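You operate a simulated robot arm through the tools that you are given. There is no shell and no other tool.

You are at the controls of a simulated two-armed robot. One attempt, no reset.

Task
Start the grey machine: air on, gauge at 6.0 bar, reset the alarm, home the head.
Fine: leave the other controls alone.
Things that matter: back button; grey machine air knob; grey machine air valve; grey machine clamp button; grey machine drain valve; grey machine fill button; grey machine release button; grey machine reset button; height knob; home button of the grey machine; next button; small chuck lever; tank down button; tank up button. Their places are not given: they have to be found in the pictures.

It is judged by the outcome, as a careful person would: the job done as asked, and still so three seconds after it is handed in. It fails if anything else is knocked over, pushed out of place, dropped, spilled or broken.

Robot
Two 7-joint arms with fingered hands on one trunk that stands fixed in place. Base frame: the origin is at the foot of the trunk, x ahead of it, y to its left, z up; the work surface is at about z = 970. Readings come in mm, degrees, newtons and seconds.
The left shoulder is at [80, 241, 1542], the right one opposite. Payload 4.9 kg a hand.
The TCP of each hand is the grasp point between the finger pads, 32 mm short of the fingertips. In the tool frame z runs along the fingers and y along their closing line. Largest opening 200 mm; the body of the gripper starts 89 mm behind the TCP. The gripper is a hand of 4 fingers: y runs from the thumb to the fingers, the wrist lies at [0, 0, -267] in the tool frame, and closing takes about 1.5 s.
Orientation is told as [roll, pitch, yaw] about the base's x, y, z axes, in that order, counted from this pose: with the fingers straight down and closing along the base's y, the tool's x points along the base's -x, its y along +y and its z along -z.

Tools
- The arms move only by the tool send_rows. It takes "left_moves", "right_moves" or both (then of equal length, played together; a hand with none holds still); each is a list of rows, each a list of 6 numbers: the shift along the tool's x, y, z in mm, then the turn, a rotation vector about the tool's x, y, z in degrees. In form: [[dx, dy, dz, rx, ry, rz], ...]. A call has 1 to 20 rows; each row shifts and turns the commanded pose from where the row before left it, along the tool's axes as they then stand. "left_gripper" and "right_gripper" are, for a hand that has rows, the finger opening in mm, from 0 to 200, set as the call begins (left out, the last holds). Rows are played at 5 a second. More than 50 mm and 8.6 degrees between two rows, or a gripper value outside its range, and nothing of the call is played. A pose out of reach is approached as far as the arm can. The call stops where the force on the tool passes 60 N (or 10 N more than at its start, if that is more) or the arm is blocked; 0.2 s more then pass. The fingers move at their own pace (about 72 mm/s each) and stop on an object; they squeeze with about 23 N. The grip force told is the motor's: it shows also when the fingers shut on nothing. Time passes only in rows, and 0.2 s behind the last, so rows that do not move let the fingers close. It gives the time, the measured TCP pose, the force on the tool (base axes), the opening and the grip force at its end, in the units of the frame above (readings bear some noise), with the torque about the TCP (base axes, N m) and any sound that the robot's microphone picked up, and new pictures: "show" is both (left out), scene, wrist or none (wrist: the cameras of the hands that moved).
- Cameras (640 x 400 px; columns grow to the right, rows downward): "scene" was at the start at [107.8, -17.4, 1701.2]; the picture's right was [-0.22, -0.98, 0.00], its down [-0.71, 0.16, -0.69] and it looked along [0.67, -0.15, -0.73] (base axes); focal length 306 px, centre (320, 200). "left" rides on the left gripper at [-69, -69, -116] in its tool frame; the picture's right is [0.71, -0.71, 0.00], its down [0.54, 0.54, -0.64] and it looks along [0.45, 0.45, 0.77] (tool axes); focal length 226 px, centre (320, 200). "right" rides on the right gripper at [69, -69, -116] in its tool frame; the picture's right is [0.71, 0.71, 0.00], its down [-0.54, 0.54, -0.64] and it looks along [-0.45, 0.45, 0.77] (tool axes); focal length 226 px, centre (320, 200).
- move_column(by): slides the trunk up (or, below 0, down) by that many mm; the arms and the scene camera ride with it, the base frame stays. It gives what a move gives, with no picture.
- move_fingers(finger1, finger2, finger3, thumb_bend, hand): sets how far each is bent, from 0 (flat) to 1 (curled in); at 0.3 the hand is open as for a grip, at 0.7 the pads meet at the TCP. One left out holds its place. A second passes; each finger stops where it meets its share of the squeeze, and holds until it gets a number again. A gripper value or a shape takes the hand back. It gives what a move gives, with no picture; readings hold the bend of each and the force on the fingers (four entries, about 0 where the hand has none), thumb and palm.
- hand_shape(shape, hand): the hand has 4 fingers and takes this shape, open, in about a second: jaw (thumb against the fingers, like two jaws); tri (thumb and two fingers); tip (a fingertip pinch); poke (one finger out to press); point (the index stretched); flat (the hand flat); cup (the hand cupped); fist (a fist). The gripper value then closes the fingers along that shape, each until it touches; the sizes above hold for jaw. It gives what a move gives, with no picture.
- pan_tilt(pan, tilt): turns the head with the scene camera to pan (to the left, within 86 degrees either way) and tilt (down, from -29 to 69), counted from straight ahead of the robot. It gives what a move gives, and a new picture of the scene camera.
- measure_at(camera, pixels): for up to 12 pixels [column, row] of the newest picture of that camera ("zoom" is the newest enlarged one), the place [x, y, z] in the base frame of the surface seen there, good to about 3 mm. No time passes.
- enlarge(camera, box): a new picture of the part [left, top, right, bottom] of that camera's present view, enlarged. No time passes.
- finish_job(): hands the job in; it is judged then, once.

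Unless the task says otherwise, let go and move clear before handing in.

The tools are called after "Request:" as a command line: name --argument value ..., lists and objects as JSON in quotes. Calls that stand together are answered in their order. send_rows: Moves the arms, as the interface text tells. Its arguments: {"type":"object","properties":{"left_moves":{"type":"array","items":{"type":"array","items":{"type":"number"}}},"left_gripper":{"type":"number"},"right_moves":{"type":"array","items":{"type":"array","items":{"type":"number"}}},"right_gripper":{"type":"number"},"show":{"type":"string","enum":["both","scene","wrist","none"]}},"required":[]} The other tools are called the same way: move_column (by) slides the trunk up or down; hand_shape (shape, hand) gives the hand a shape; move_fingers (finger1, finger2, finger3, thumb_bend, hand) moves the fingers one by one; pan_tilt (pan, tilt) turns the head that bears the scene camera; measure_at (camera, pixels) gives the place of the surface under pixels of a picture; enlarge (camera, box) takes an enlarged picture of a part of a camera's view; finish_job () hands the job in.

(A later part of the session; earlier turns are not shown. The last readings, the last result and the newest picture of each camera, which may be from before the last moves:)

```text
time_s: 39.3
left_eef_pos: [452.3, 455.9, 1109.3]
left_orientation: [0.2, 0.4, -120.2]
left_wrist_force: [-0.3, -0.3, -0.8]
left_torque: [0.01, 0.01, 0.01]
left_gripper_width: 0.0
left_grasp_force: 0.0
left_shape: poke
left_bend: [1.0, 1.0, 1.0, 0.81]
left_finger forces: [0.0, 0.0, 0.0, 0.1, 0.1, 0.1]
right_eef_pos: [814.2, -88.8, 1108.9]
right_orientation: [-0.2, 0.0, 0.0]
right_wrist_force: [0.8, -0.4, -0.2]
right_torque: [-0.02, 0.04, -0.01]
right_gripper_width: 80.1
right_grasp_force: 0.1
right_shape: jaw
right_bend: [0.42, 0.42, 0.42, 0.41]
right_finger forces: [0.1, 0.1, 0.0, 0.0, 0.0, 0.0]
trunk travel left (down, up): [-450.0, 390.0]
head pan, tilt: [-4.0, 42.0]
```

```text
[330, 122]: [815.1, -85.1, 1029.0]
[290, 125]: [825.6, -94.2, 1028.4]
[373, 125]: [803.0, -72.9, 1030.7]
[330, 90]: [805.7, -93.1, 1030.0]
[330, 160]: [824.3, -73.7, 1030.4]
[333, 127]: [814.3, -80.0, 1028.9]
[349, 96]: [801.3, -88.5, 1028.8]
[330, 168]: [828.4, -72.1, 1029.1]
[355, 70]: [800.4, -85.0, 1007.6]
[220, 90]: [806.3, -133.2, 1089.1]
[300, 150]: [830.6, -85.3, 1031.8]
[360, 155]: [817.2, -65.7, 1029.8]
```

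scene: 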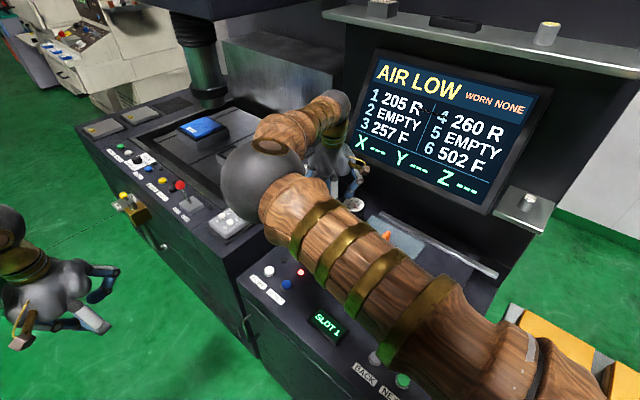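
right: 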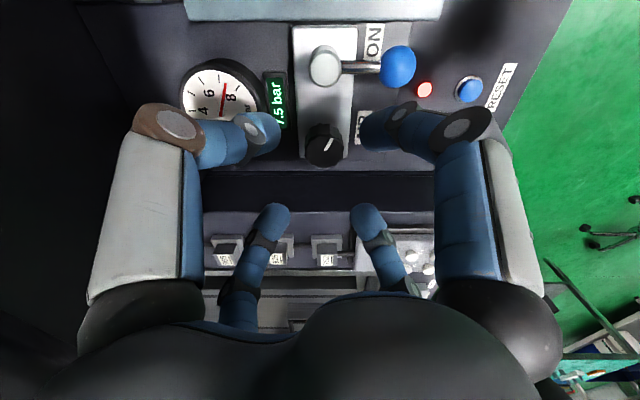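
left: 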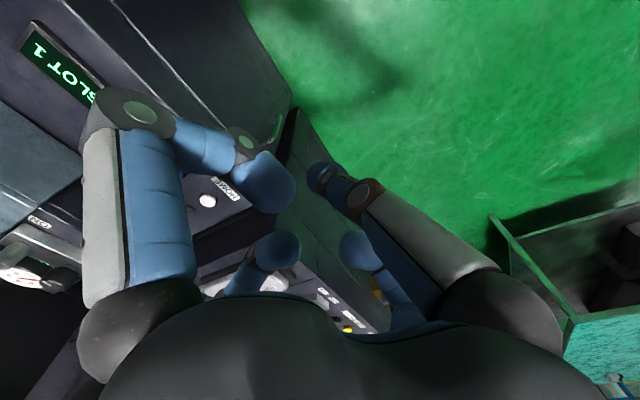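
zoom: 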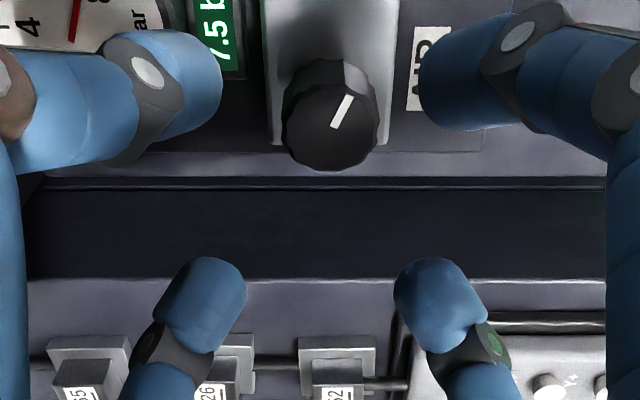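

The measured TCP overshot its command by a few mm, so the arm may still be settling. I'll hold still briefly and re-measure.

Request:
send_rows --right_moves '[[0, 0, 0, 0, 0, 0], [0, 0, 0, 0, 0, 0]]' --show "wrist"

Request:
enlarge --camera "right" --box '[260, 110, 380, 190]'

Request:
measure_at --camera "right" --pixels '[[332, 149], [325, 149], [320, 148], [310, 149], [340, 149], [325, 138], [325, 160]]'

```text
time_s: 39.9
left_eef_pos: [451.1, 456.2, 1109.6]
left_orientation: [0.1, 0.5, -120.3]
left_wrist_force: [-0.7, -0.4, 0.1]
left_torque: [0.01, 0.01, 0.01]
left_gripper_width: 0.1
left_grasp_force: 0.0
left_shape: poke
left_bend: [1.0, 1.0, 1.0, 0.81]
left_finger forces: [0.0, 0.1, 0.0, 0.0, 0.0, 0.1]
right_eef_pos: [812.8, -87.8, 1109.8]
right_orientation: [-0.2, -0.1, -0.1]
right_wrist_force: [0.4, -0.4, 0.1]
right_torque: [0.04, 0.01, 0.03]
right_gripper_width: 80.4
right_grasp_force: 0.1
right_shape: jaw
right_bend: [0.42, 0.42, 0.42, 0.41]
right_finger forces: [0.1, 0.0, 0.0, 0.0, 0.0, 0.0]
trunk travel left (down, up): [-450.0, 390.0]
head pan, tilt: [-4.0, 42.0]
```

right: 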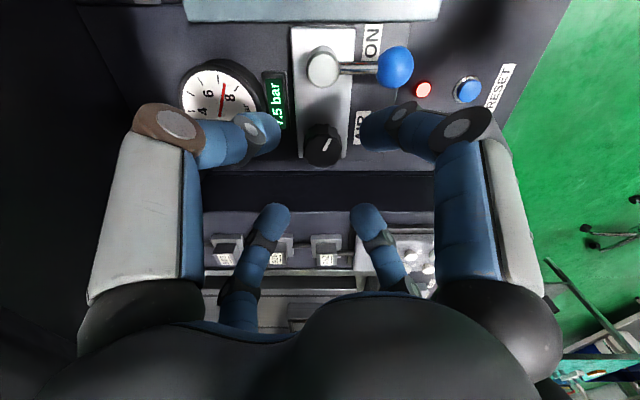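

```text
5.00 times, centred on (320, 150) of right
```

zoom: 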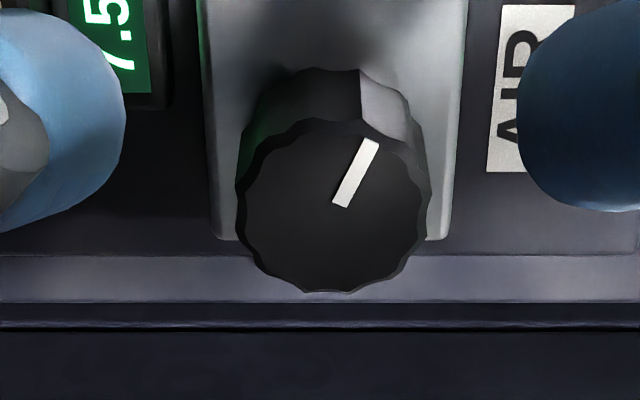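

```text
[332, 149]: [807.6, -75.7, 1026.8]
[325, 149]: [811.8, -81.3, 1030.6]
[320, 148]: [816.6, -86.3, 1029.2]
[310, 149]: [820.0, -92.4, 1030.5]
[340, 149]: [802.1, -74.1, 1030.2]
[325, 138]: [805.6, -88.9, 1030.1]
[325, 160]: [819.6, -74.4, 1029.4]
```

After settling, the knob top centre is at right-camera (323,151), i.e. ≈(814.5,−82), radius ≈18.6 mm. I'll measure the display box, which is close to where the thumb will come down.

Request:
measure_at --camera "right" --pixels '[[282, 95], [280, 72], [270, 110], [284, 127], [289, 127], [265, 100], [288, 75], [292, 140], [345, 150], [324, 68], [395, 66], [350, 69]]'

```text
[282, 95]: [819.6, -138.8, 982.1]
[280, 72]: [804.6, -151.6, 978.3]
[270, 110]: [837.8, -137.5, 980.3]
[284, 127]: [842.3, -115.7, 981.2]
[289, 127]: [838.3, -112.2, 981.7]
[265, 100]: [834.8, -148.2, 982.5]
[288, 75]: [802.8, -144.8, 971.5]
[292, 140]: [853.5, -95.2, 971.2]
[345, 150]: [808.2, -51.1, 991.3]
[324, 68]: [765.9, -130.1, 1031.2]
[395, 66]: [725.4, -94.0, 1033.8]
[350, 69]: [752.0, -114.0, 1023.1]
```

Everything around the knob is lower than z 992 (display ≈982). I'll centre the hand, narrow the opening to 60 mm, and descend to TCP z≈1034.

Request:
send_rows --right_moves '[[-2, 6, 0, 0, 0, 0], [0, 0, 15, 0, 0, 0], [0, 0, 20, 0, 0, 0], [0, 0, 20, 0, 0, 0], [0, 0, 20, 0, 0, 0], [0, 0, 0, 0, 0, 0]]' --right_gripper 60 --show "both"

Request:
enlarge --camera "right" --box '[240, 60, 400, 160]'

```text
time_s: 41.3
left_eef_pos: [450.0, 458.6, 1110.2]
left_orientation: [0.3, 0.6, -120.3]
left_wrist_force: [0.5, -0.3, 0.9]
left_torque: [0.02, 0.04, 0.0]
left_gripper_width: 0.0
left_grasp_force: 0.1
left_shape: poke
left_bend: [1.0, 1.0, 1.0, 0.81]
left_finger forces: [0.1, 0.1, 0.1, 0.1, 0.0, 0.0]
right_eef_pos: [812.1, -82.3, 1032.6]
right_orientation: [-0.3, -0.2, -0.1]
right_wrist_force: [0.5, -0.4, 0.4]
right_torque: [0.0, 0.04, -0.02]
right_gripper_width: 60.4
right_grasp_force: 0.0
right_shape: jaw
right_bend: [0.48, 0.48, 0.48, 0.47]
right_finger forces: [0.0, 0.0, 0.1, 0.0, 0.0, 0.0]
trunk travel left (down, up): [-450.0, 390.0]
head pan, tilt: [-4.0, 42.0]
```

scene: 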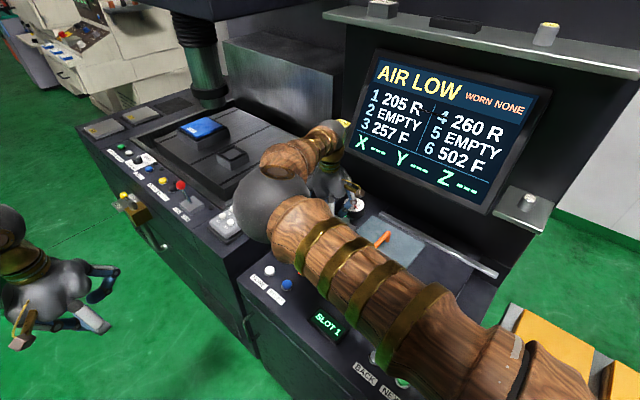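
right: 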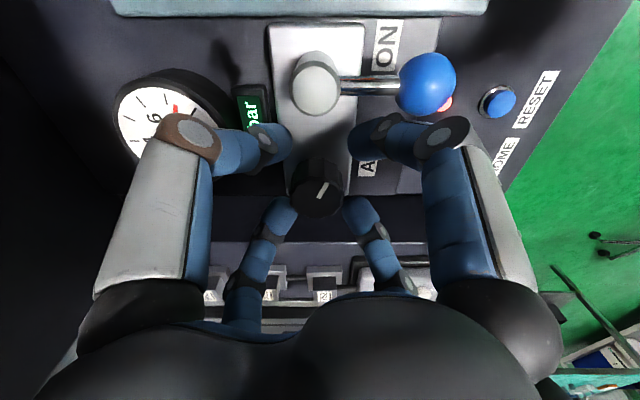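

```text
4.00 times, centred on (320, 110) of right
```

zoom: 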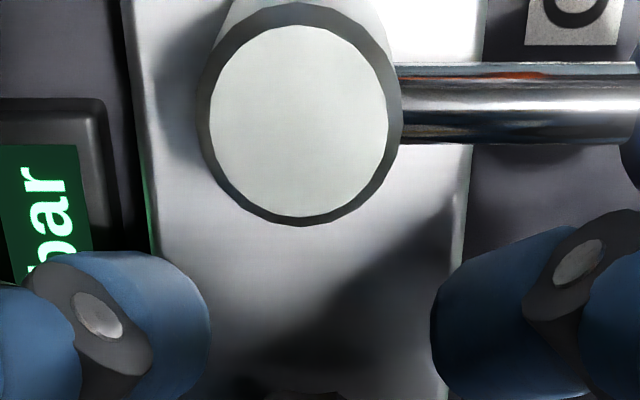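

The fingers straddle the knob with ample clearance. I'll zoom in to check centring before closing.

Request:
enlarge --camera "right" --box '[240, 120, 400, 240]'

Request:
enlarge --camera "scene" --box '[300, 120, 420, 240]'

```text
3.33 times, centred on (320, 180) of right
```

zoom: 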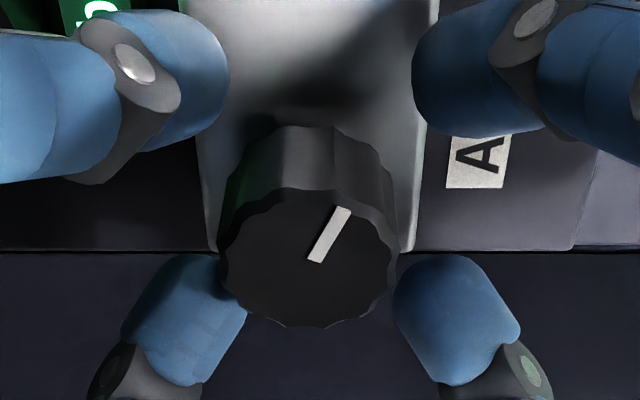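

```text
3.33 times, centred on (360, 180) of scene
```

zoom: 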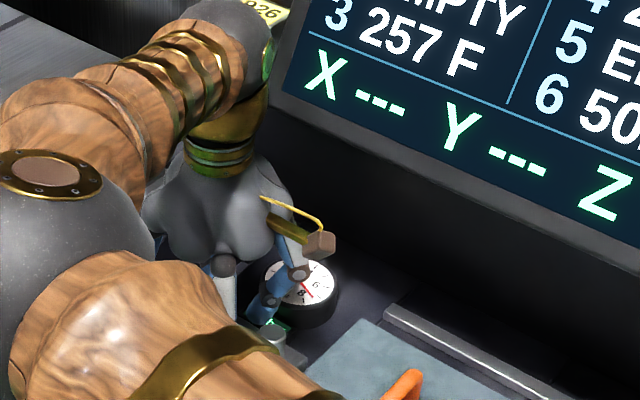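

The knob is centred within ~2 mm. I'll nudge to centre and close the four fingers on it.

Request:
send_rows --right_moves '[[-1.4, -1.4, 0, 0, 0, 0], [0, 0, 0, 0, 0, 0], [0, 0, 0, 0, 0, 0], [0, 0, 0, 0, 0, 0], [0, 0, 0, 0, 0, 0]]' --right_gripper 25 --show "wrist"

Request:
enlarge --camera "right" --box '[100, 60, 400, 240]'

```text
time_s: 42.5
left_eef_pos: [451.3, 458.0, 1109.2]
left_orientation: [0.2, 0.5, -120.3]
left_wrist_force: [0.5, -0.6, -0.4]
left_torque: [-0.01, -0.03, -0.03]
left_gripper_width: 0.0
left_grasp_force: 0.1
left_shape: poke
left_bend: [1.0, 1.0, 1.0, 0.81]
left_finger forces: [0.0, 0.1, 0.0, 0.0, 0.1, 0.0]
right_eef_pos: [814.8, -83.0, 1033.6]
right_orientation: [-0.2, -0.1, -0.2]
right_wrist_force: [-0.4, 2.5, -2.8]
right_torque: [0.09, -0.04, -0.02]
right_gripper_width: 32.0
right_grasp_force: 23.0
right_shape: jaw
right_bend: [0.78, 0.57, 0.56, 0.57]
right_finger forces: [19.5, 21.0, 21.0, 0.1, 19.1, 0.0]
trunk travel left (down, up): [-450.0, 390.0]
head pan, tilt: [-4.0, 42.0]
```

right: 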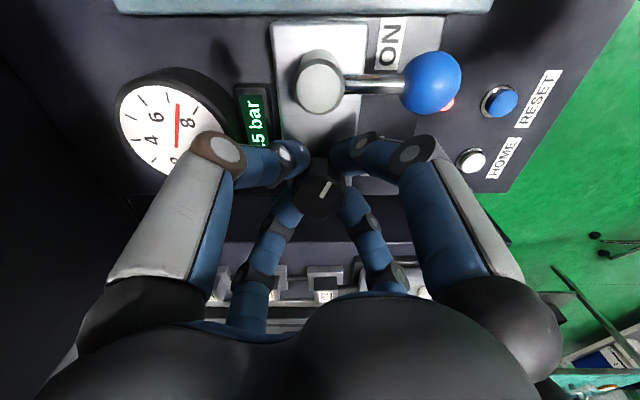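

```text
2.13 times, centred on (250, 150) of right
```

zoom: 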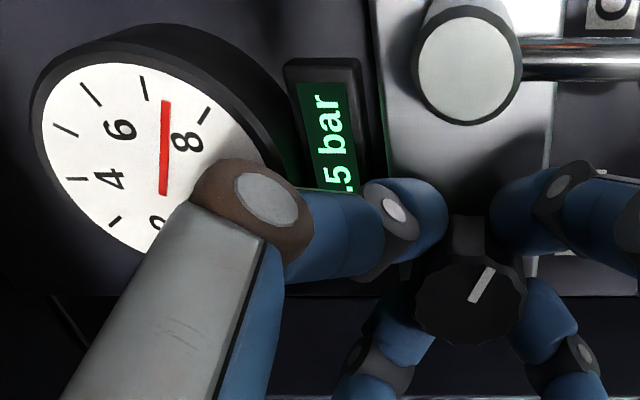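

All four fingers hold the knob (≈20 N each). I'll turn it 16° counter-clockwise (seen from above) and read the display.

Request:
send_rows --right_moves '[[0, 0, 0, 0, 0, -8], [0, 0, 0, 0, 0, -8], [0, 0, 0, 0, 0, 0], [0, 0, 0, 0, 0, 0]]' --show "wrist"

Request:
enlarge --camera "right" --box '[100, 60, 400, 240]'

Request:
enlarge --camera "scene" --box '[320, 170, 420, 240]'

```text
time_s: 43.5
left_eef_pos: [451.2, 458.1, 1109.2]
left_orientation: [0.2, 0.5, -120.4]
left_wrist_force: [-0.6, 0.2, -0.3]
left_torque: [0.03, 0.01, 0.04]
left_gripper_width: 0.0
left_grasp_force: 0.0
left_shape: poke
left_bend: [1.0, 1.0, 1.0, 0.81]
left_finger forces: [0.1, 0.0, 0.1, 0.0, 0.0, 0.0]
right_eef_pos: [814.8, -82.1, 1032.7]
right_orientation: [-0.2, 0.0, 16.0]
right_wrist_force: [-0.6, 2.7, -8.1]
right_torque: [0.11, -0.04, 0.0]
right_gripper_width: 32.0
right_grasp_force: 23.0
right_shape: jaw
right_bend: [0.78, 0.57, 0.56, 0.57]
right_finger forces: [19.0, 21.1, 20.9, 0.0, 18.5, 0.1]
trunk travel left (down, up): [-450.0, 390.0]
head pan, tilt: [-4.0, 42.0]
```

right: 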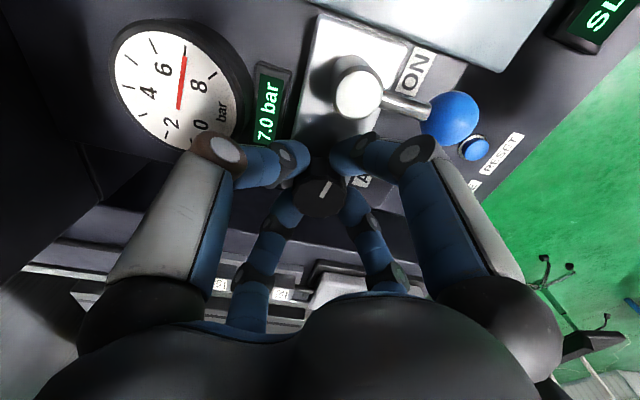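

```text
2.13 times, centred on (250, 150) of right
```

zoom: 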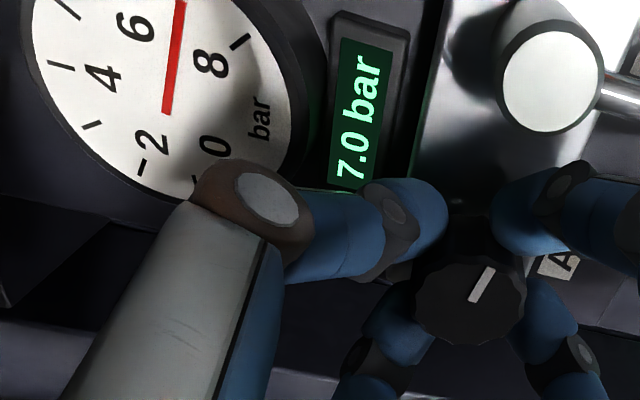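

```text
5.71 times, centred on (370, 205) of scene
```

zoom: 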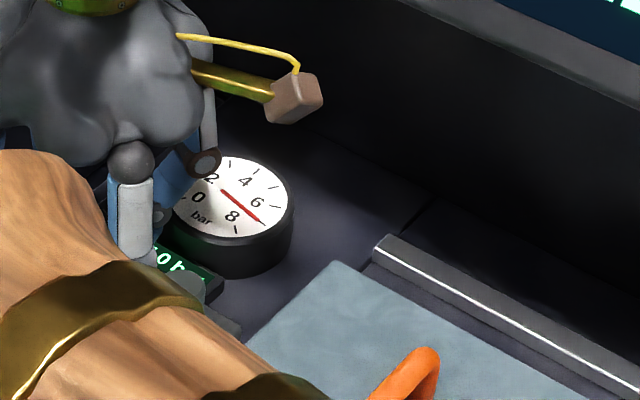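

The display now reads 7.0 bar and the pointer moved with the hand, so about 32° per bar. I'll turn another 24° and wait for it to settle.

Request:
send_rows --right_moves '[[0, 0, 0, 0, 0, -8], [0, 0, 0, 0, 0, -8], [0, 0, 0, 0, 0, -8], [0, 0, 0, 0, 0, 0], [0, 0, 0, 0, 0, 0], [0, 0, 0, 0, 0, 0], [0, 0, 0, 0, 0, 0]]' --show "wrist"

Request:
enlarge --camera "right" --box '[100, 40, 400, 220]'

```text
time_s: 45.1
left_eef_pos: [451.0, 456.5, 1109.7]
left_orientation: [0.2, 0.6, -120.2]
left_wrist_force: [-0.1, -0.5, 0.5]
left_torque: [-0.03, -0.01, -0.01]
left_gripper_width: 0.0
left_grasp_force: 0.0
left_shape: poke
left_bend: [1.0, 1.0, 1.0, 0.81]
left_finger forces: [0.0, 0.0, 0.0, 0.0, 0.0, 0.1]
right_eef_pos: [816.1, -82.4, 1033.3]
right_orientation: [-0.2, 0.1, 39.9]
right_wrist_force: [2.9, -2.8, -9.0]
right_torque: [-0.23, 0.0, -0.2]
right_gripper_width: 31.9
right_grasp_force: 22.6
right_shape: jaw
right_bend: [0.78, 0.57, 0.56, 0.57]
right_finger forces: [29.1, 19.1, 21.5, 0.1, 23.2, 0.1]
trunk travel left (down, up): [-450.0, 390.0]
head pan, tilt: [-4.0, 42.0]
```

right: 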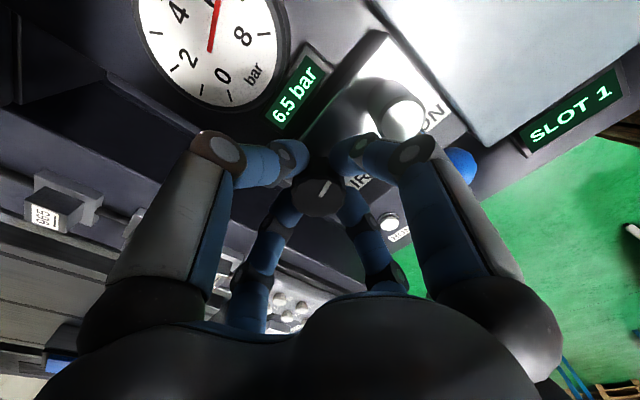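

```text
2.13 times, centred on (250, 130) of right
```

zoom: 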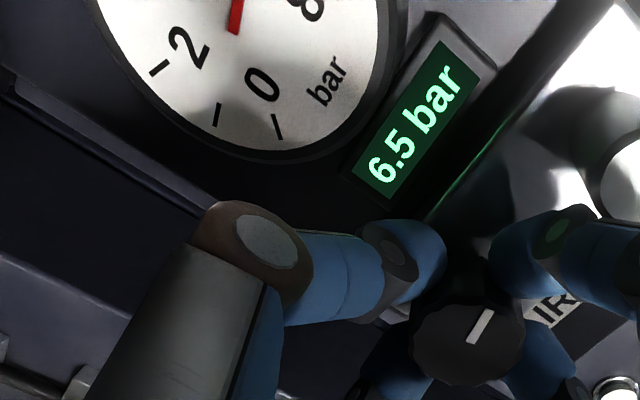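

It reads 6.5 bar after 40° in total. One finger is now turned towards the valve stem, so I'll check the gap before turning further.

Request:
enlarge --camera "right" --box '[260, 70, 440, 220]'

Request:
measure_at --camera "zoom" --pixels '[[350, 190], [330, 150], [400, 150], [430, 170], [370, 130], [420, 120], [440, 210], [500, 300], [480, 120]]'

```text
2.67 times, centred on (350, 145) of right
```

zoom: 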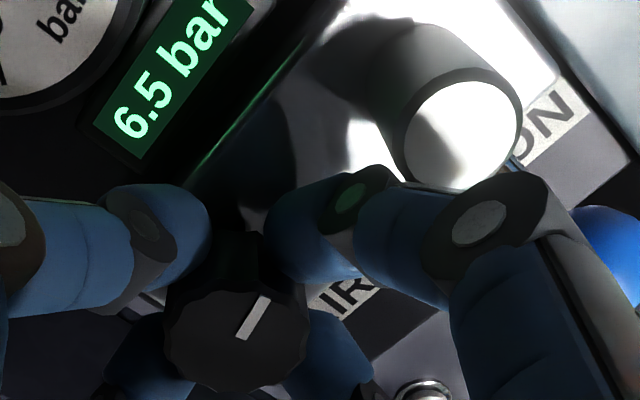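

```text
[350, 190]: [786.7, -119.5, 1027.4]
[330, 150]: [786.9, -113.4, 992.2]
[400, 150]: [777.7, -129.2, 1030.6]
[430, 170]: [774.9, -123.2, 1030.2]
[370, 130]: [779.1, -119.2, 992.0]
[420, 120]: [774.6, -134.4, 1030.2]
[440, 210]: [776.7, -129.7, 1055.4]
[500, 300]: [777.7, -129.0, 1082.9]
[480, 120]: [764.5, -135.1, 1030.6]
```

The finger over the valve stem looks clear or only just touching (forces stay under 10 N). I'll turn a further 8° and read again.

Request:
send_rows --right_moves '[[0, 0, 0, 0, 0, -4], [0, 0, 0, 0, 0, -4], [0, 0, 0, 0, 0, 0], [0, 0, 0, 0, 0, 0], [0, 0, 0, 0, 0, 0]]' --show "wrist"

Request:
enlarge --camera "right" --box '[200, 20, 440, 220]'

```text
time_s: 46.3
left_eef_pos: [450.7, 457.5, 1109.5]
left_orientation: [0.3, 0.5, -120.1]
left_wrist_force: [0.7, 0.1, 0.2]
left_torque: [-0.01, 0.0, 0.0]
left_gripper_width: 0.1
left_grasp_force: 0.1
left_shape: poke
left_bend: [1.0, 1.0, 1.0, 0.81]
left_finger forces: [0.1, 0.1, 0.1, 0.0, 0.0, 0.0]
right_eef_pos: [815.5, -82.6, 1032.7]
right_orientation: [-0.3, 0.1, 47.9]
right_wrist_force: [6.6, -2.6, -4.0]
right_torque: [-0.32, -0.06, -0.08]
right_gripper_width: 31.8
right_grasp_force: 22.8
right_shape: jaw
right_bend: [0.78, 0.57, 0.56, 0.57]
right_finger forces: [31.2, 18.6, 22.2, 0.0, 24.6, 0.0]
trunk travel left (down, up): [-450.0, 390.0]
head pan, tilt: [-4.0, 42.0]
```

right: 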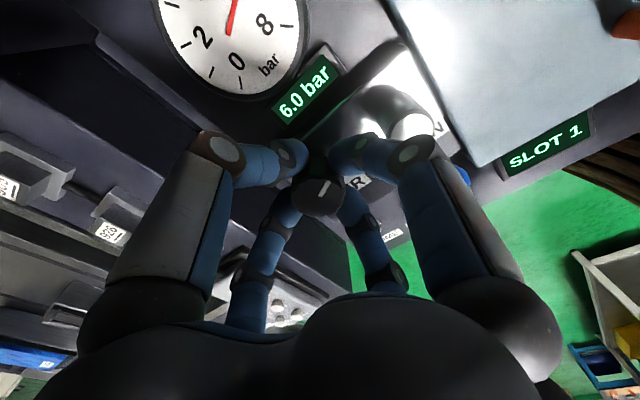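

```text
2.00 times, centred on (320, 120) of right
```

zoom: 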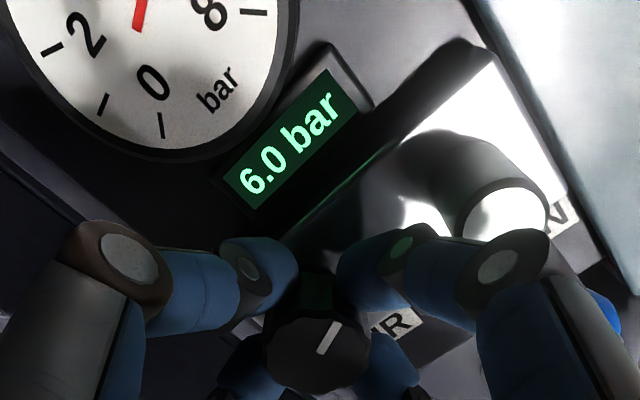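

The display reads 6.0 bar (the knob clicks in 0.5-bar steps of ~16°). I'll open the fingers just enough to release, and check that it stays at 6.0.

Request:
send_rows --right_moves '[[0, 0, 0, 0, 0, 0], [0, 0, 0, 0, 0, 0], [0, 0, 0, 0, 0, 0]]' --right_gripper 46 --show "wrist"

Request:
enlarge --camera "right" --box '[200, 20, 440, 220]'

```text
time_s: 47.1
left_eef_pos: [450.7, 458.1, 1108.7]
left_orientation: [0.3, 0.5, -120.2]
left_wrist_force: [-1.1, 0.8, 0.1]
left_torque: [0.02, 0.0, 0.02]
left_gripper_width: 0.0
left_grasp_force: 0.1
left_shape: poke
left_bend: [1.0, 1.0, 1.0, 0.81]
left_finger forces: [0.1, 0.1, 0.1, 0.0, 0.1, 0.0]
right_eef_pos: [815.9, -80.5, 1032.8]
right_orientation: [-0.2, 0.0, 48.1]
right_wrist_force: [8.6, 5.7, 1.2]
right_torque: [-0.22, 0.2, 0.09]
right_gripper_width: 44.7
right_grasp_force: 0.0
right_shape: jaw
right_bend: [0.8, 0.52, 0.52, 0.51]
right_finger forces: [23.2, 0.1, 0.0, 0.0, 0.0, 0.0]
trunk travel left (down, up): [-450.0, 390.0]
head pan, tilt: [-4.0, 42.0]
```

right: 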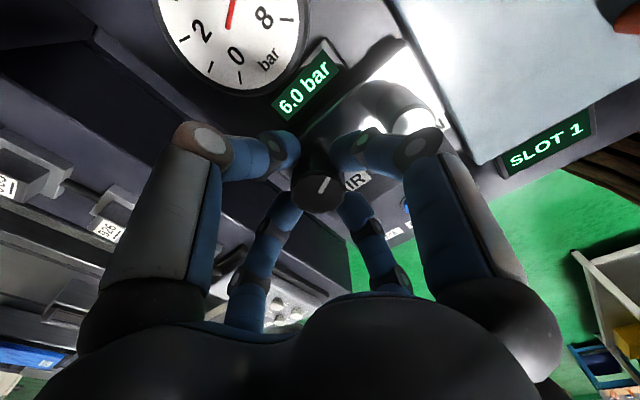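

```text
2.00 times, centred on (320, 120) of right
```

zoom: 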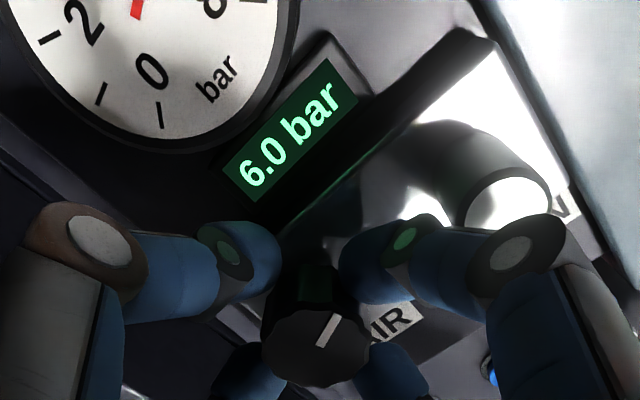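

Still 6.0 bar, but finger 1 still reports 23 N and the tool is being pushed by ~10 N away from the valve stem. I'll look closely at that finger before lifting.

Request:
enlarge --camera "right" --box '[300, 80, 460, 220]'

Request:
enlarge --camera "right" --box '[220, 160, 420, 320]'

Request:
enlarge --camera "scene" --box '[300, 150, 400, 250]'

```text
2.86 times, centred on (380, 150) of right
```

zoom: 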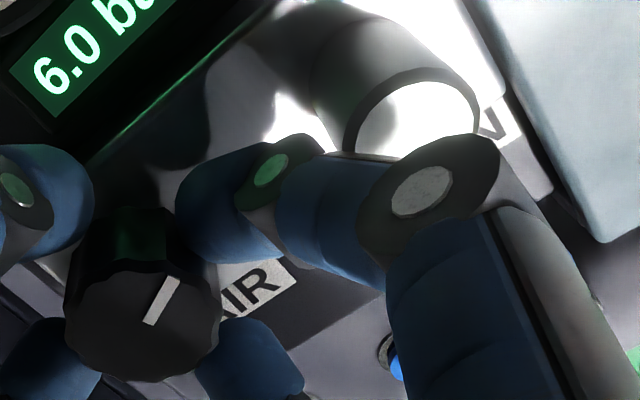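

```text
2.50 times, centred on (320, 240) of right
```

zoom: 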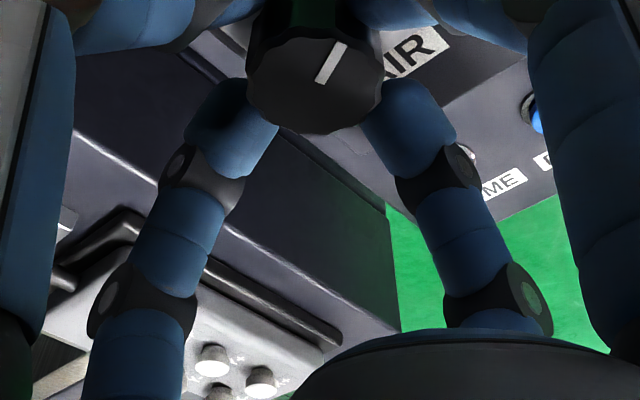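

```text
4.00 times, centred on (350, 200) of scene
```

zoom: 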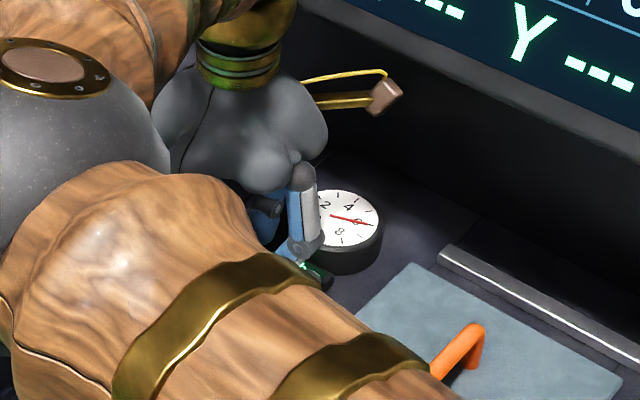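

The finger's middle link leans against the valve stem only; the knob is free. I'll lift straight up gently and confirm the reading stays.

Request:
send_rows --right_moves '[[0, 0, -5, 0, 0, 0], [0, 0, -8, 0, 0, 0], [0, 0, -12, 0, 0, 0], [0, 0, -20, 0, 0, 0], [0, 0, -20, 0, 0, 0]]' --show "wrist"

Request:
enlarge --camera "right" --box '[200, 0, 440, 200]'

```text
time_s: 48.1
left_eef_pos: [452.3, 458.4, 1109.5]
left_orientation: [0.2, 0.5, -120.3]
left_wrist_force: [-0.4, 0.2, -0.3]
left_torque: [0.01, -0.02, 0.02]
left_gripper_width: 0.1
left_grasp_force: 0.1
left_shape: poke
left_bend: [1.0, 1.0, 1.0, 0.81]
left_finger forces: [0.0, 0.0, 0.0, 0.0, 0.0, 0.0]
right_eef_pos: [808.5, -78.6, 1063.3]
right_orientation: [1.1, 0.4, 47.7]
right_wrist_force: [1.7, 0.0, -26.1]
right_torque: [3.18, 0.55, 0.2]
right_gripper_width: 45.9
right_grasp_force: 0.0
right_shape: jaw
right_bend: [0.52, 0.52, 0.52, 0.51]
right_finger forces: [0.1, 0.0, 0.0, 0.1, 0.0, 0.0]
trunk travel left (down, up): [-450.0, 390.0]
head pan, tilt: [-4.0, 42.0]
stopped in row 5 (right hand): the force on the tool passed its limit at 76 N (the readings are from after the stop); the commanded pose is now the measured one
```

right: 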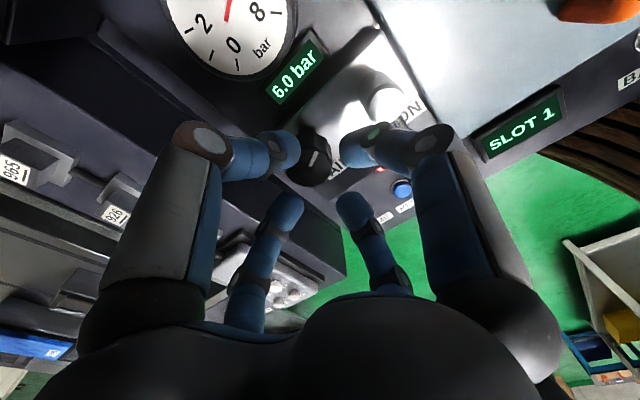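

```text
2.00 times, centred on (320, 100) of right
```

zoom: 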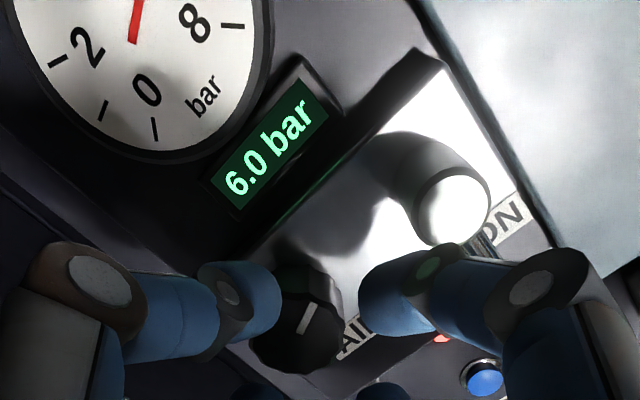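

The lift stopped: the torque shows my wrist-camera bracket (swung to the screen side by the 48° turn) caught under the screen's lower edge. The reading is still 6.0. I'll lower a few mm to relieve it, open wider to clear the knob, then turn the hand back so the bracket swings away from the screen.

Request:
send_rows --right_moves '[[0, 0, 6, 0, 0, 0], [0, 0, 0, 0, 0, 0], [0, 0, 0, 0, 0, 0]]' --right_gripper 84 --show "both"

Request:
enlarge --camera "scene" --box '[300, 90, 440, 230]'

```text
time_s: 48.9
left_eef_pos: [451.0, 457.8, 1109.5]
left_orientation: [0.3, 0.5, -120.3]
left_wrist_force: [0.7, 0.0, -1.1]
left_torque: [-0.02, -0.01, 0.0]
left_gripper_width: 0.2
left_grasp_force: 0.1
left_shape: poke
left_bend: [1.0, 1.0, 1.0, 0.81]
left_finger forces: [0.0, 0.1, 0.0, 0.0, 0.1, 0.0]
right_eef_pos: [808.4, -78.6, 1060.5]
right_orientation: [0.9, 0.2, 47.6]
right_wrist_force: [0.0, 1.2, -0.4]
right_torque: [0.02, 0.0, -0.01]
right_gripper_width: 83.8
right_grasp_force: 0.0
right_shape: jaw
right_bend: [0.42, 0.42, 0.42, 0.4]
right_finger forces: [0.0, 0.0, 0.1, 0.1, 0.0, 0.0]
trunk travel left (down, up): [-450.0, 390.0]
head pan, tilt: [-4.0, 42.0]
```

scene: 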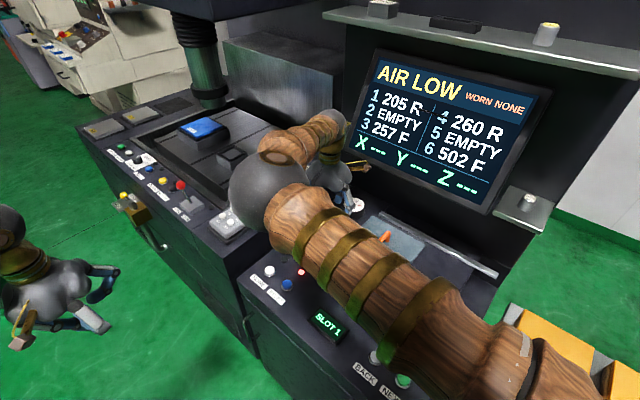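
right: 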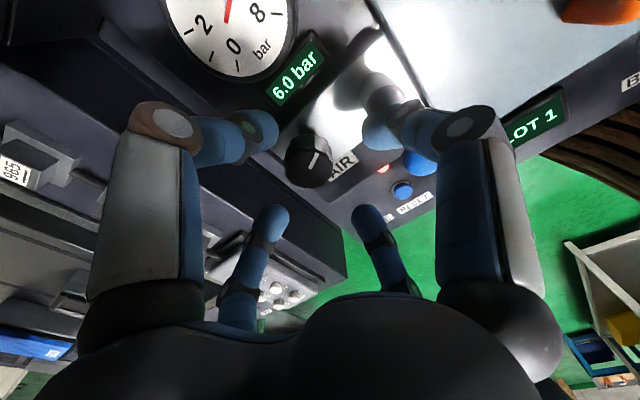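

```text
2.86 times, centred on (370, 160) of scene
```

zoom: 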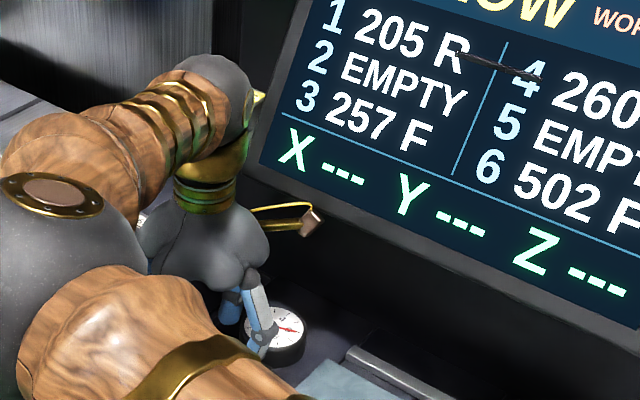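

Force is back to zero, display still 6.0, fingers are clear of the knob. I'll rotate the hand back so the camera bracket swings away from the screen.

Request:
send_rows --right_moves '[[0, 0, 0, 0, 0, 8], [0, 0, 0, 0, 0, 8], [0, 0, 0, 0, 0, 8], [0, 0, 0, 0, 0, 8], [0, 0, 0, 0, 0, 8], [0, 0, 0, 0, 0, 7.6], [0, 0, 0, 0, 0, 0]]' --show "wrist"

Request:
enlarge --camera "right" --box '[100, 40, 420, 240]'

```text
time_s: 50.5
left_eef_pos: [450.1, 458.7, 1109.9]
left_orientation: [0.3, 0.5, -120.3]
left_wrist_force: [-1.1, 0.2, -1.1]
left_torque: [0.02, 0.0, -0.01]
left_gripper_width: 0.1
left_grasp_force: 0.1
left_shape: poke
left_bend: [1.0, 1.0, 1.0, 0.81]
left_finger forces: [0.0, 0.0, 0.0, 0.0, 0.0, 0.1]
right_eef_pos: [808.4, -79.8, 1061.0]
right_orientation: [0.4, 0.9, 0.0]
right_wrist_force: [0.4, 0.1, 0.4]
right_torque: [0.01, -0.01, -0.01]
right_gripper_width: 83.5
right_grasp_force: 0.0
right_shape: jaw
right_bend: [0.42, 0.42, 0.42, 0.4]
right_finger forces: [0.0, 0.0, 0.0, 0.0, 0.1, 0.0]
trunk travel left (down, up): [-450.0, 390.0]
head pan, tilt: [-4.0, 42.0]
```

right: 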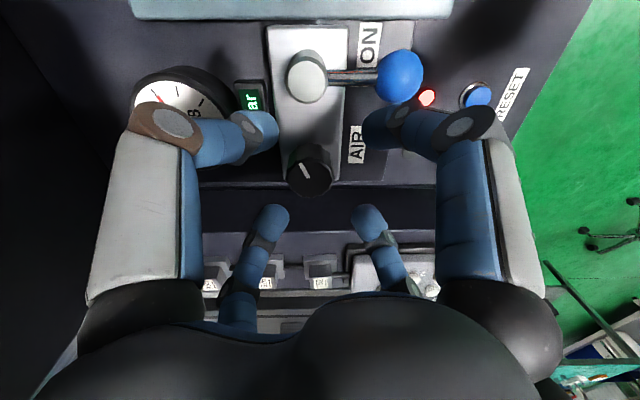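

```text
2.00 times, centred on (260, 140) of right
```

zoom: 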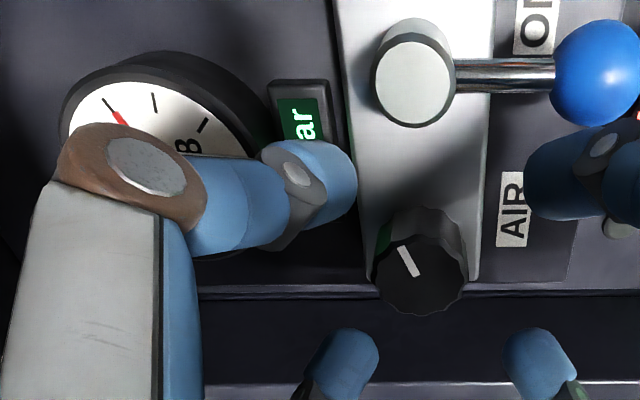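

No forces, knob pointer moved as expected, lever still at ON. I'll lift and retreat towards the robot, away from the screen.

Request:
send_rows --right_moves '[[0, 0, -20, 0, 0, 0], [0, 0, -20, 0, 0, 0], [25, 25, -5, 0, 0, 0], [28, 28, 0, 0, 0, 0], [28, 28, 0, 0, 0, 0], [28, 28, 0, 0, 0, 0], [0, 0, 0, 0, 0, 0]]' --show "both"

Request:
enlarge --camera "scene" --box '[280, 180, 400, 260]'

```text
time_s: 52.1
left_eef_pos: [450.7, 456.0, 1110.5]
left_orientation: [0.3, 0.5, -120.3]
left_wrist_force: [0.7, -0.6, -0.2]
left_torque: [0.0, -0.01, -0.02]
left_gripper_width: 0.0
left_grasp_force: 0.1
left_shape: poke
left_bend: [1.0, 1.0, 1.0, 0.81]
left_finger forces: [0.0, 0.0, 0.0, 0.0, 0.0, 0.1]
right_eef_pos: [700.3, 28.5, 1107.5]
right_orientation: [0.4, 1.0, 0.0]
right_wrist_force: [0.4, 0.1, 0.1]
right_torque: [0.02, -0.03, -0.02]
right_gripper_width: 83.7
right_grasp_force: 0.0
right_shape: jaw
right_bend: [0.42, 0.42, 0.42, 0.4]
right_finger forces: [0.0, 0.0, 0.1, 0.1, 0.0, 0.0]
trunk travel left (down, up): [-450.0, 390.0]
head pan, tilt: [-4.0, 42.0]
```

scene: 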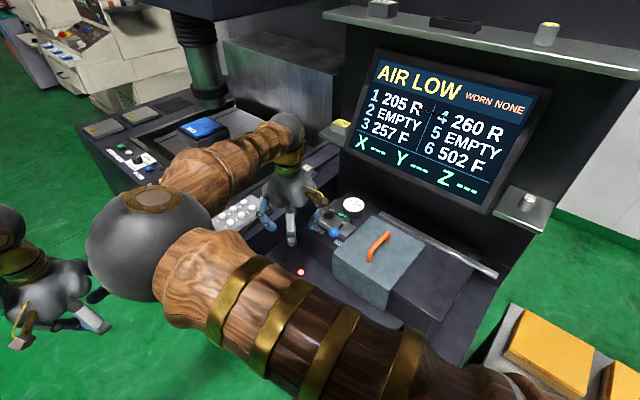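
right: 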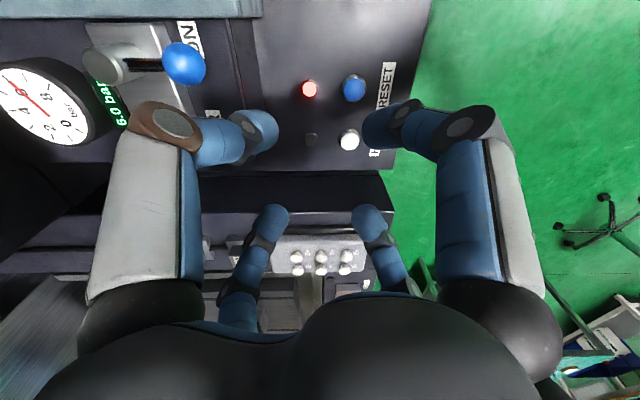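

```text
5.00 times, centred on (340, 220) of scene
```

zoom: 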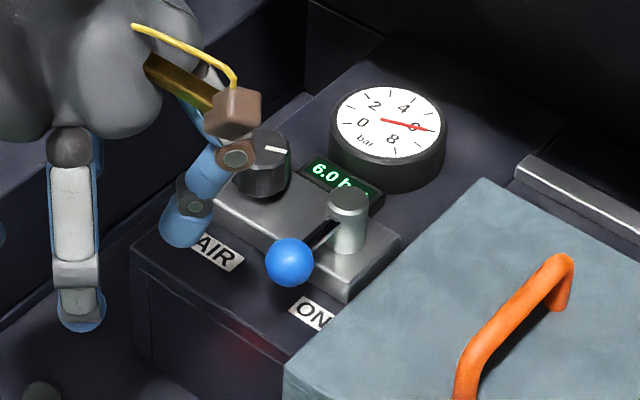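

Air is on and both gauge and display show 6.0 bar. Now RESET: I'll form the poke shape and move above the blue button at ≈(651,57), staying 40 mm above it.

Request:
hand_shape --shape "poke" --hand "right"

Request:
send_rows --right_moves '[[12, 7, 35, -0.4, 1.0, 0], [12, 7, 40, 0, 0, 0], [13, 7, 40, 0, 0, 0], [12, 7, 40, 0, 0, 0], [0, 0, 0, 0, 0, 0]]' --show "both"

Request:
enlarge --camera "right" --box '[220, 80, 420, 240]'

```text
time_s: 53.0
left_eef_pos: [450.8, 457.8, 1110.3]
left_orientation: [0.3, 0.6, -120.3]
left_wrist_force: [0.9, -0.2, -0.2]
left_torque: [0.0, -0.01, -0.01]
left_gripper_width: 0.0
left_grasp_force: 0.1
left_shape: poke
left_bend: [1.0, 1.0, 1.0, 0.81]
left_finger forces: [0.0, 0.0, 0.0, 0.0, 0.0, 0.0]
right_eef_pos: [699.1, 29.6, 1108.8]
right_orientation: [0.4, 0.9, 0.0]
right_wrist_force: [-0.3, -0.2, 0.5]
right_torque: [0.0, 0.0, -0.01]
right_gripper_width: 0.1
right_grasp_force: 0.0
right_shape: poke
right_bend: [1.0, 1.0, 1.0, 0.81]
right_finger forces: [0.0, 0.0, 0.1, 0.1, 0.0, 0.1]
trunk travel left (down, up): [-450.0, 390.0]
head pan, tilt: [-4.0, 42.0]
```

```text
time_s: 54.2
left_eef_pos: [450.5, 457.6, 1109.2]
left_orientation: [0.3, 0.5, -120.3]
left_wrist_force: [-0.7, 0.6, -0.8]
left_torque: [0.0, 0.02, 0.05]
left_gripper_width: 0.0
left_grasp_force: 0.0
left_shape: poke
left_bend: [1.0, 1.0, 1.0, 0.81]
left_finger forces: [0.1, 0.1, 0.0, 0.1, 0.0, 0.1]
right_eef_pos: [644.1, 58.0, 955.1]
right_orientation: [0.8, 2.0, 0.0]
right_wrist_force: [0.0, -0.6, 0.2]
right_torque: [0.01, 0.05, 0.02]
right_gripper_width: 0.2
right_grasp_force: 0.1
right_shape: poke
right_bend: [1.0, 1.0, 1.0, 0.81]
right_finger forces: [0.1, 0.1, 0.0, 0.1, 0.1, 0.0]
trunk travel left (down, up): [-450.0, 390.0]
head pan, tilt: [-4.0, 42.0]
```

scene: 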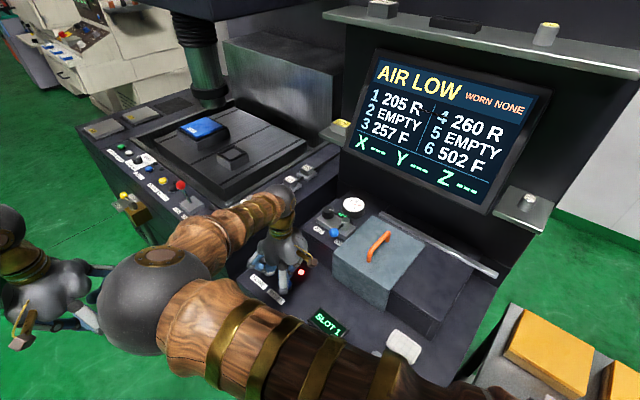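
right: 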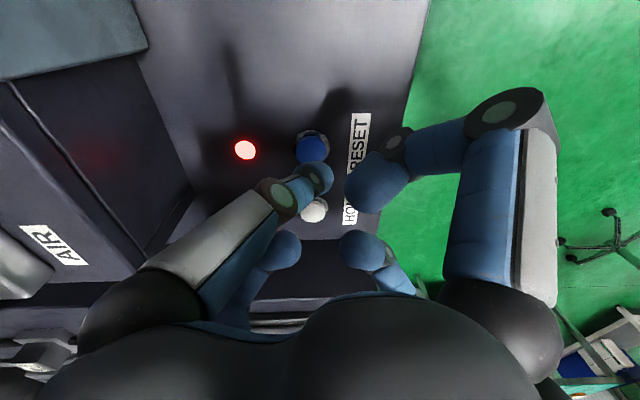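

```text
2.50 times, centred on (320, 160) of right
```

zoom: 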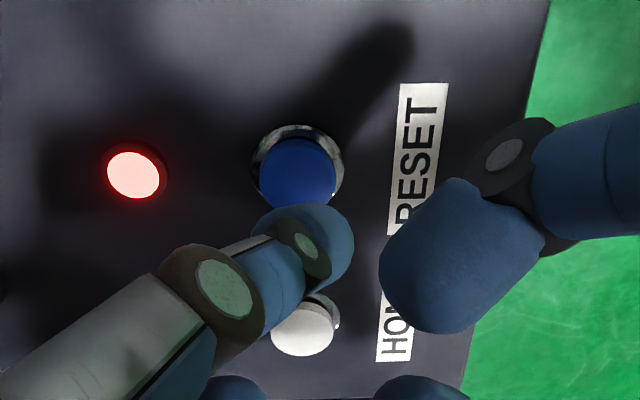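

The blue RESET button is at zoom (297,172) and the thumb tip hangs near it. I'll measure both positions.

Request:
measure_at --camera "zoom" --pixels '[[297, 175], [275, 175], [325, 175], [297, 150], [297, 195], [340, 235], [320, 215], [310, 250], [345, 250], [302, 330], [340, 160]]'

```text
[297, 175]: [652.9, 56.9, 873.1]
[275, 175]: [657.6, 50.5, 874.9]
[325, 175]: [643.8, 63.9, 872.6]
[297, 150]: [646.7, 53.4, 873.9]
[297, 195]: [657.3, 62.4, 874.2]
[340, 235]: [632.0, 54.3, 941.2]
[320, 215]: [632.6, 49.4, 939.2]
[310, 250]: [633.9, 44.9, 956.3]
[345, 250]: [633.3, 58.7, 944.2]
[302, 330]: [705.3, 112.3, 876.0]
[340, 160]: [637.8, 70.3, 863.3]
```

RESET's centre is ≈(651.5,57.5,874) and the tip is about 10 mm short of it. I'll straighten the hand, align, and come down to just above the button.

Request:
send_rows --right_moves '[[-8, -0.5, 0, 0.8, -2.0, 0], [0, 0, 20, 0, 0, 0], [0, 0, 16, 0, 0, 0], [0, 0, 0, 0, 0, 0], [0, 0, 0, 0, 0, 0]]' --show "both"

Request:
enlarge --camera "right" --box '[220, 80, 420, 240]'

Request:
enlarge --camera "scene" --box '[220, 220, 340, 320]'

```text
time_s: 55.4
left_eef_pos: [450.8, 456.8, 1110.5]
left_orientation: [0.3, 0.5, -120.3]
left_wrist_force: [-0.3, -0.9, -0.3]
left_torque: [-0.01, 0.0, 0.0]
left_gripper_width: 0.0
left_grasp_force: 0.0
left_shape: poke
left_bend: [1.0, 1.0, 1.0, 0.81]
left_finger forces: [0.1, 0.1, 0.0, 0.1, 0.0, 0.0]
right_eef_pos: [654.0, 58.9, 918.4]
right_orientation: [-0.1, 0.0, -0.1]
right_wrist_force: [0.0, -0.8, 0.5]
right_torque: [0.0, 0.0, -0.03]
right_gripper_width: 0.0
right_grasp_force: 0.0
right_shape: poke
right_bend: [1.0, 1.0, 1.0, 0.81]
right_finger forces: [0.1, 0.0, 0.1, 0.0, 0.1, 0.0]
trunk travel left (down, up): [-450.0, 390.0]
head pan, tilt: [-4.0, 42.0]
```

scene: 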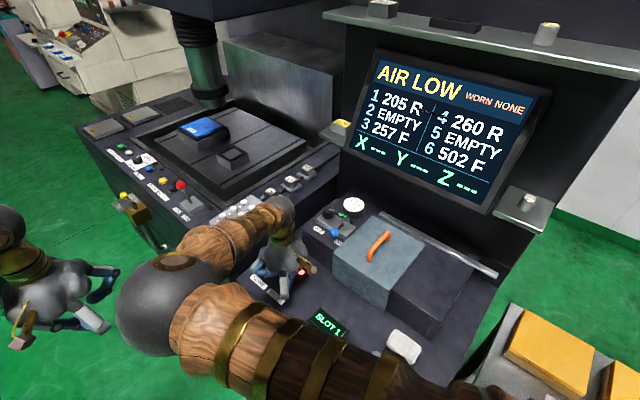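
right: 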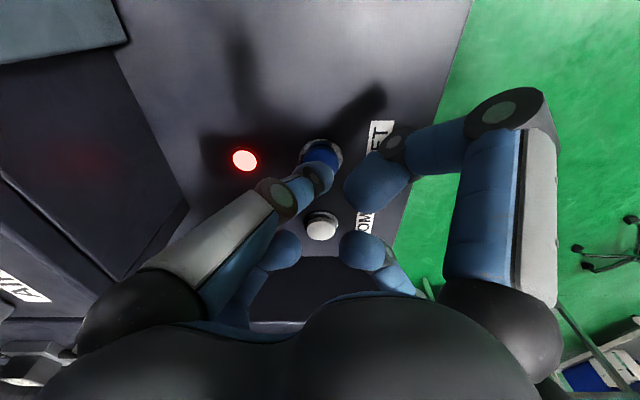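

```text
2.50 times, centred on (320, 160) of right
```

zoom: 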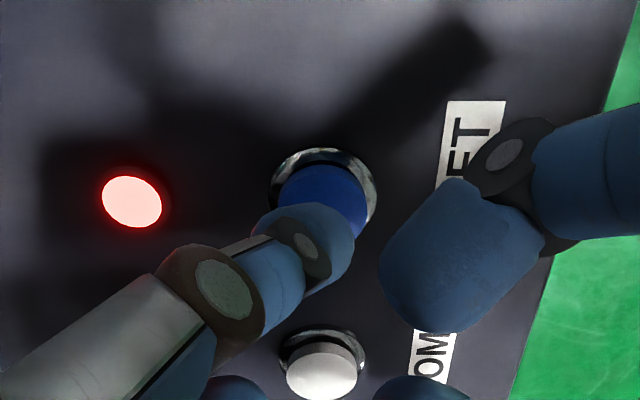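

```text
4.00 times, centred on (280, 270) of scene
```

zoom: 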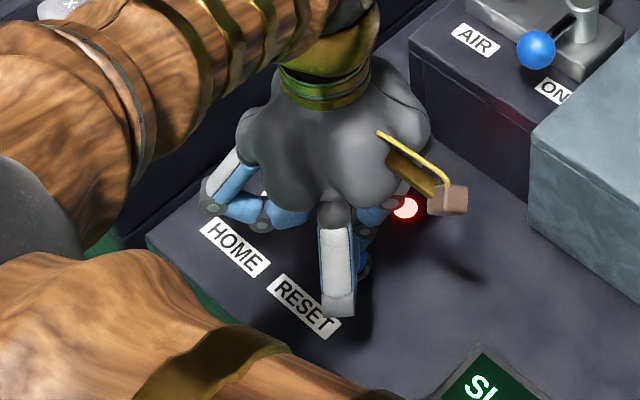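

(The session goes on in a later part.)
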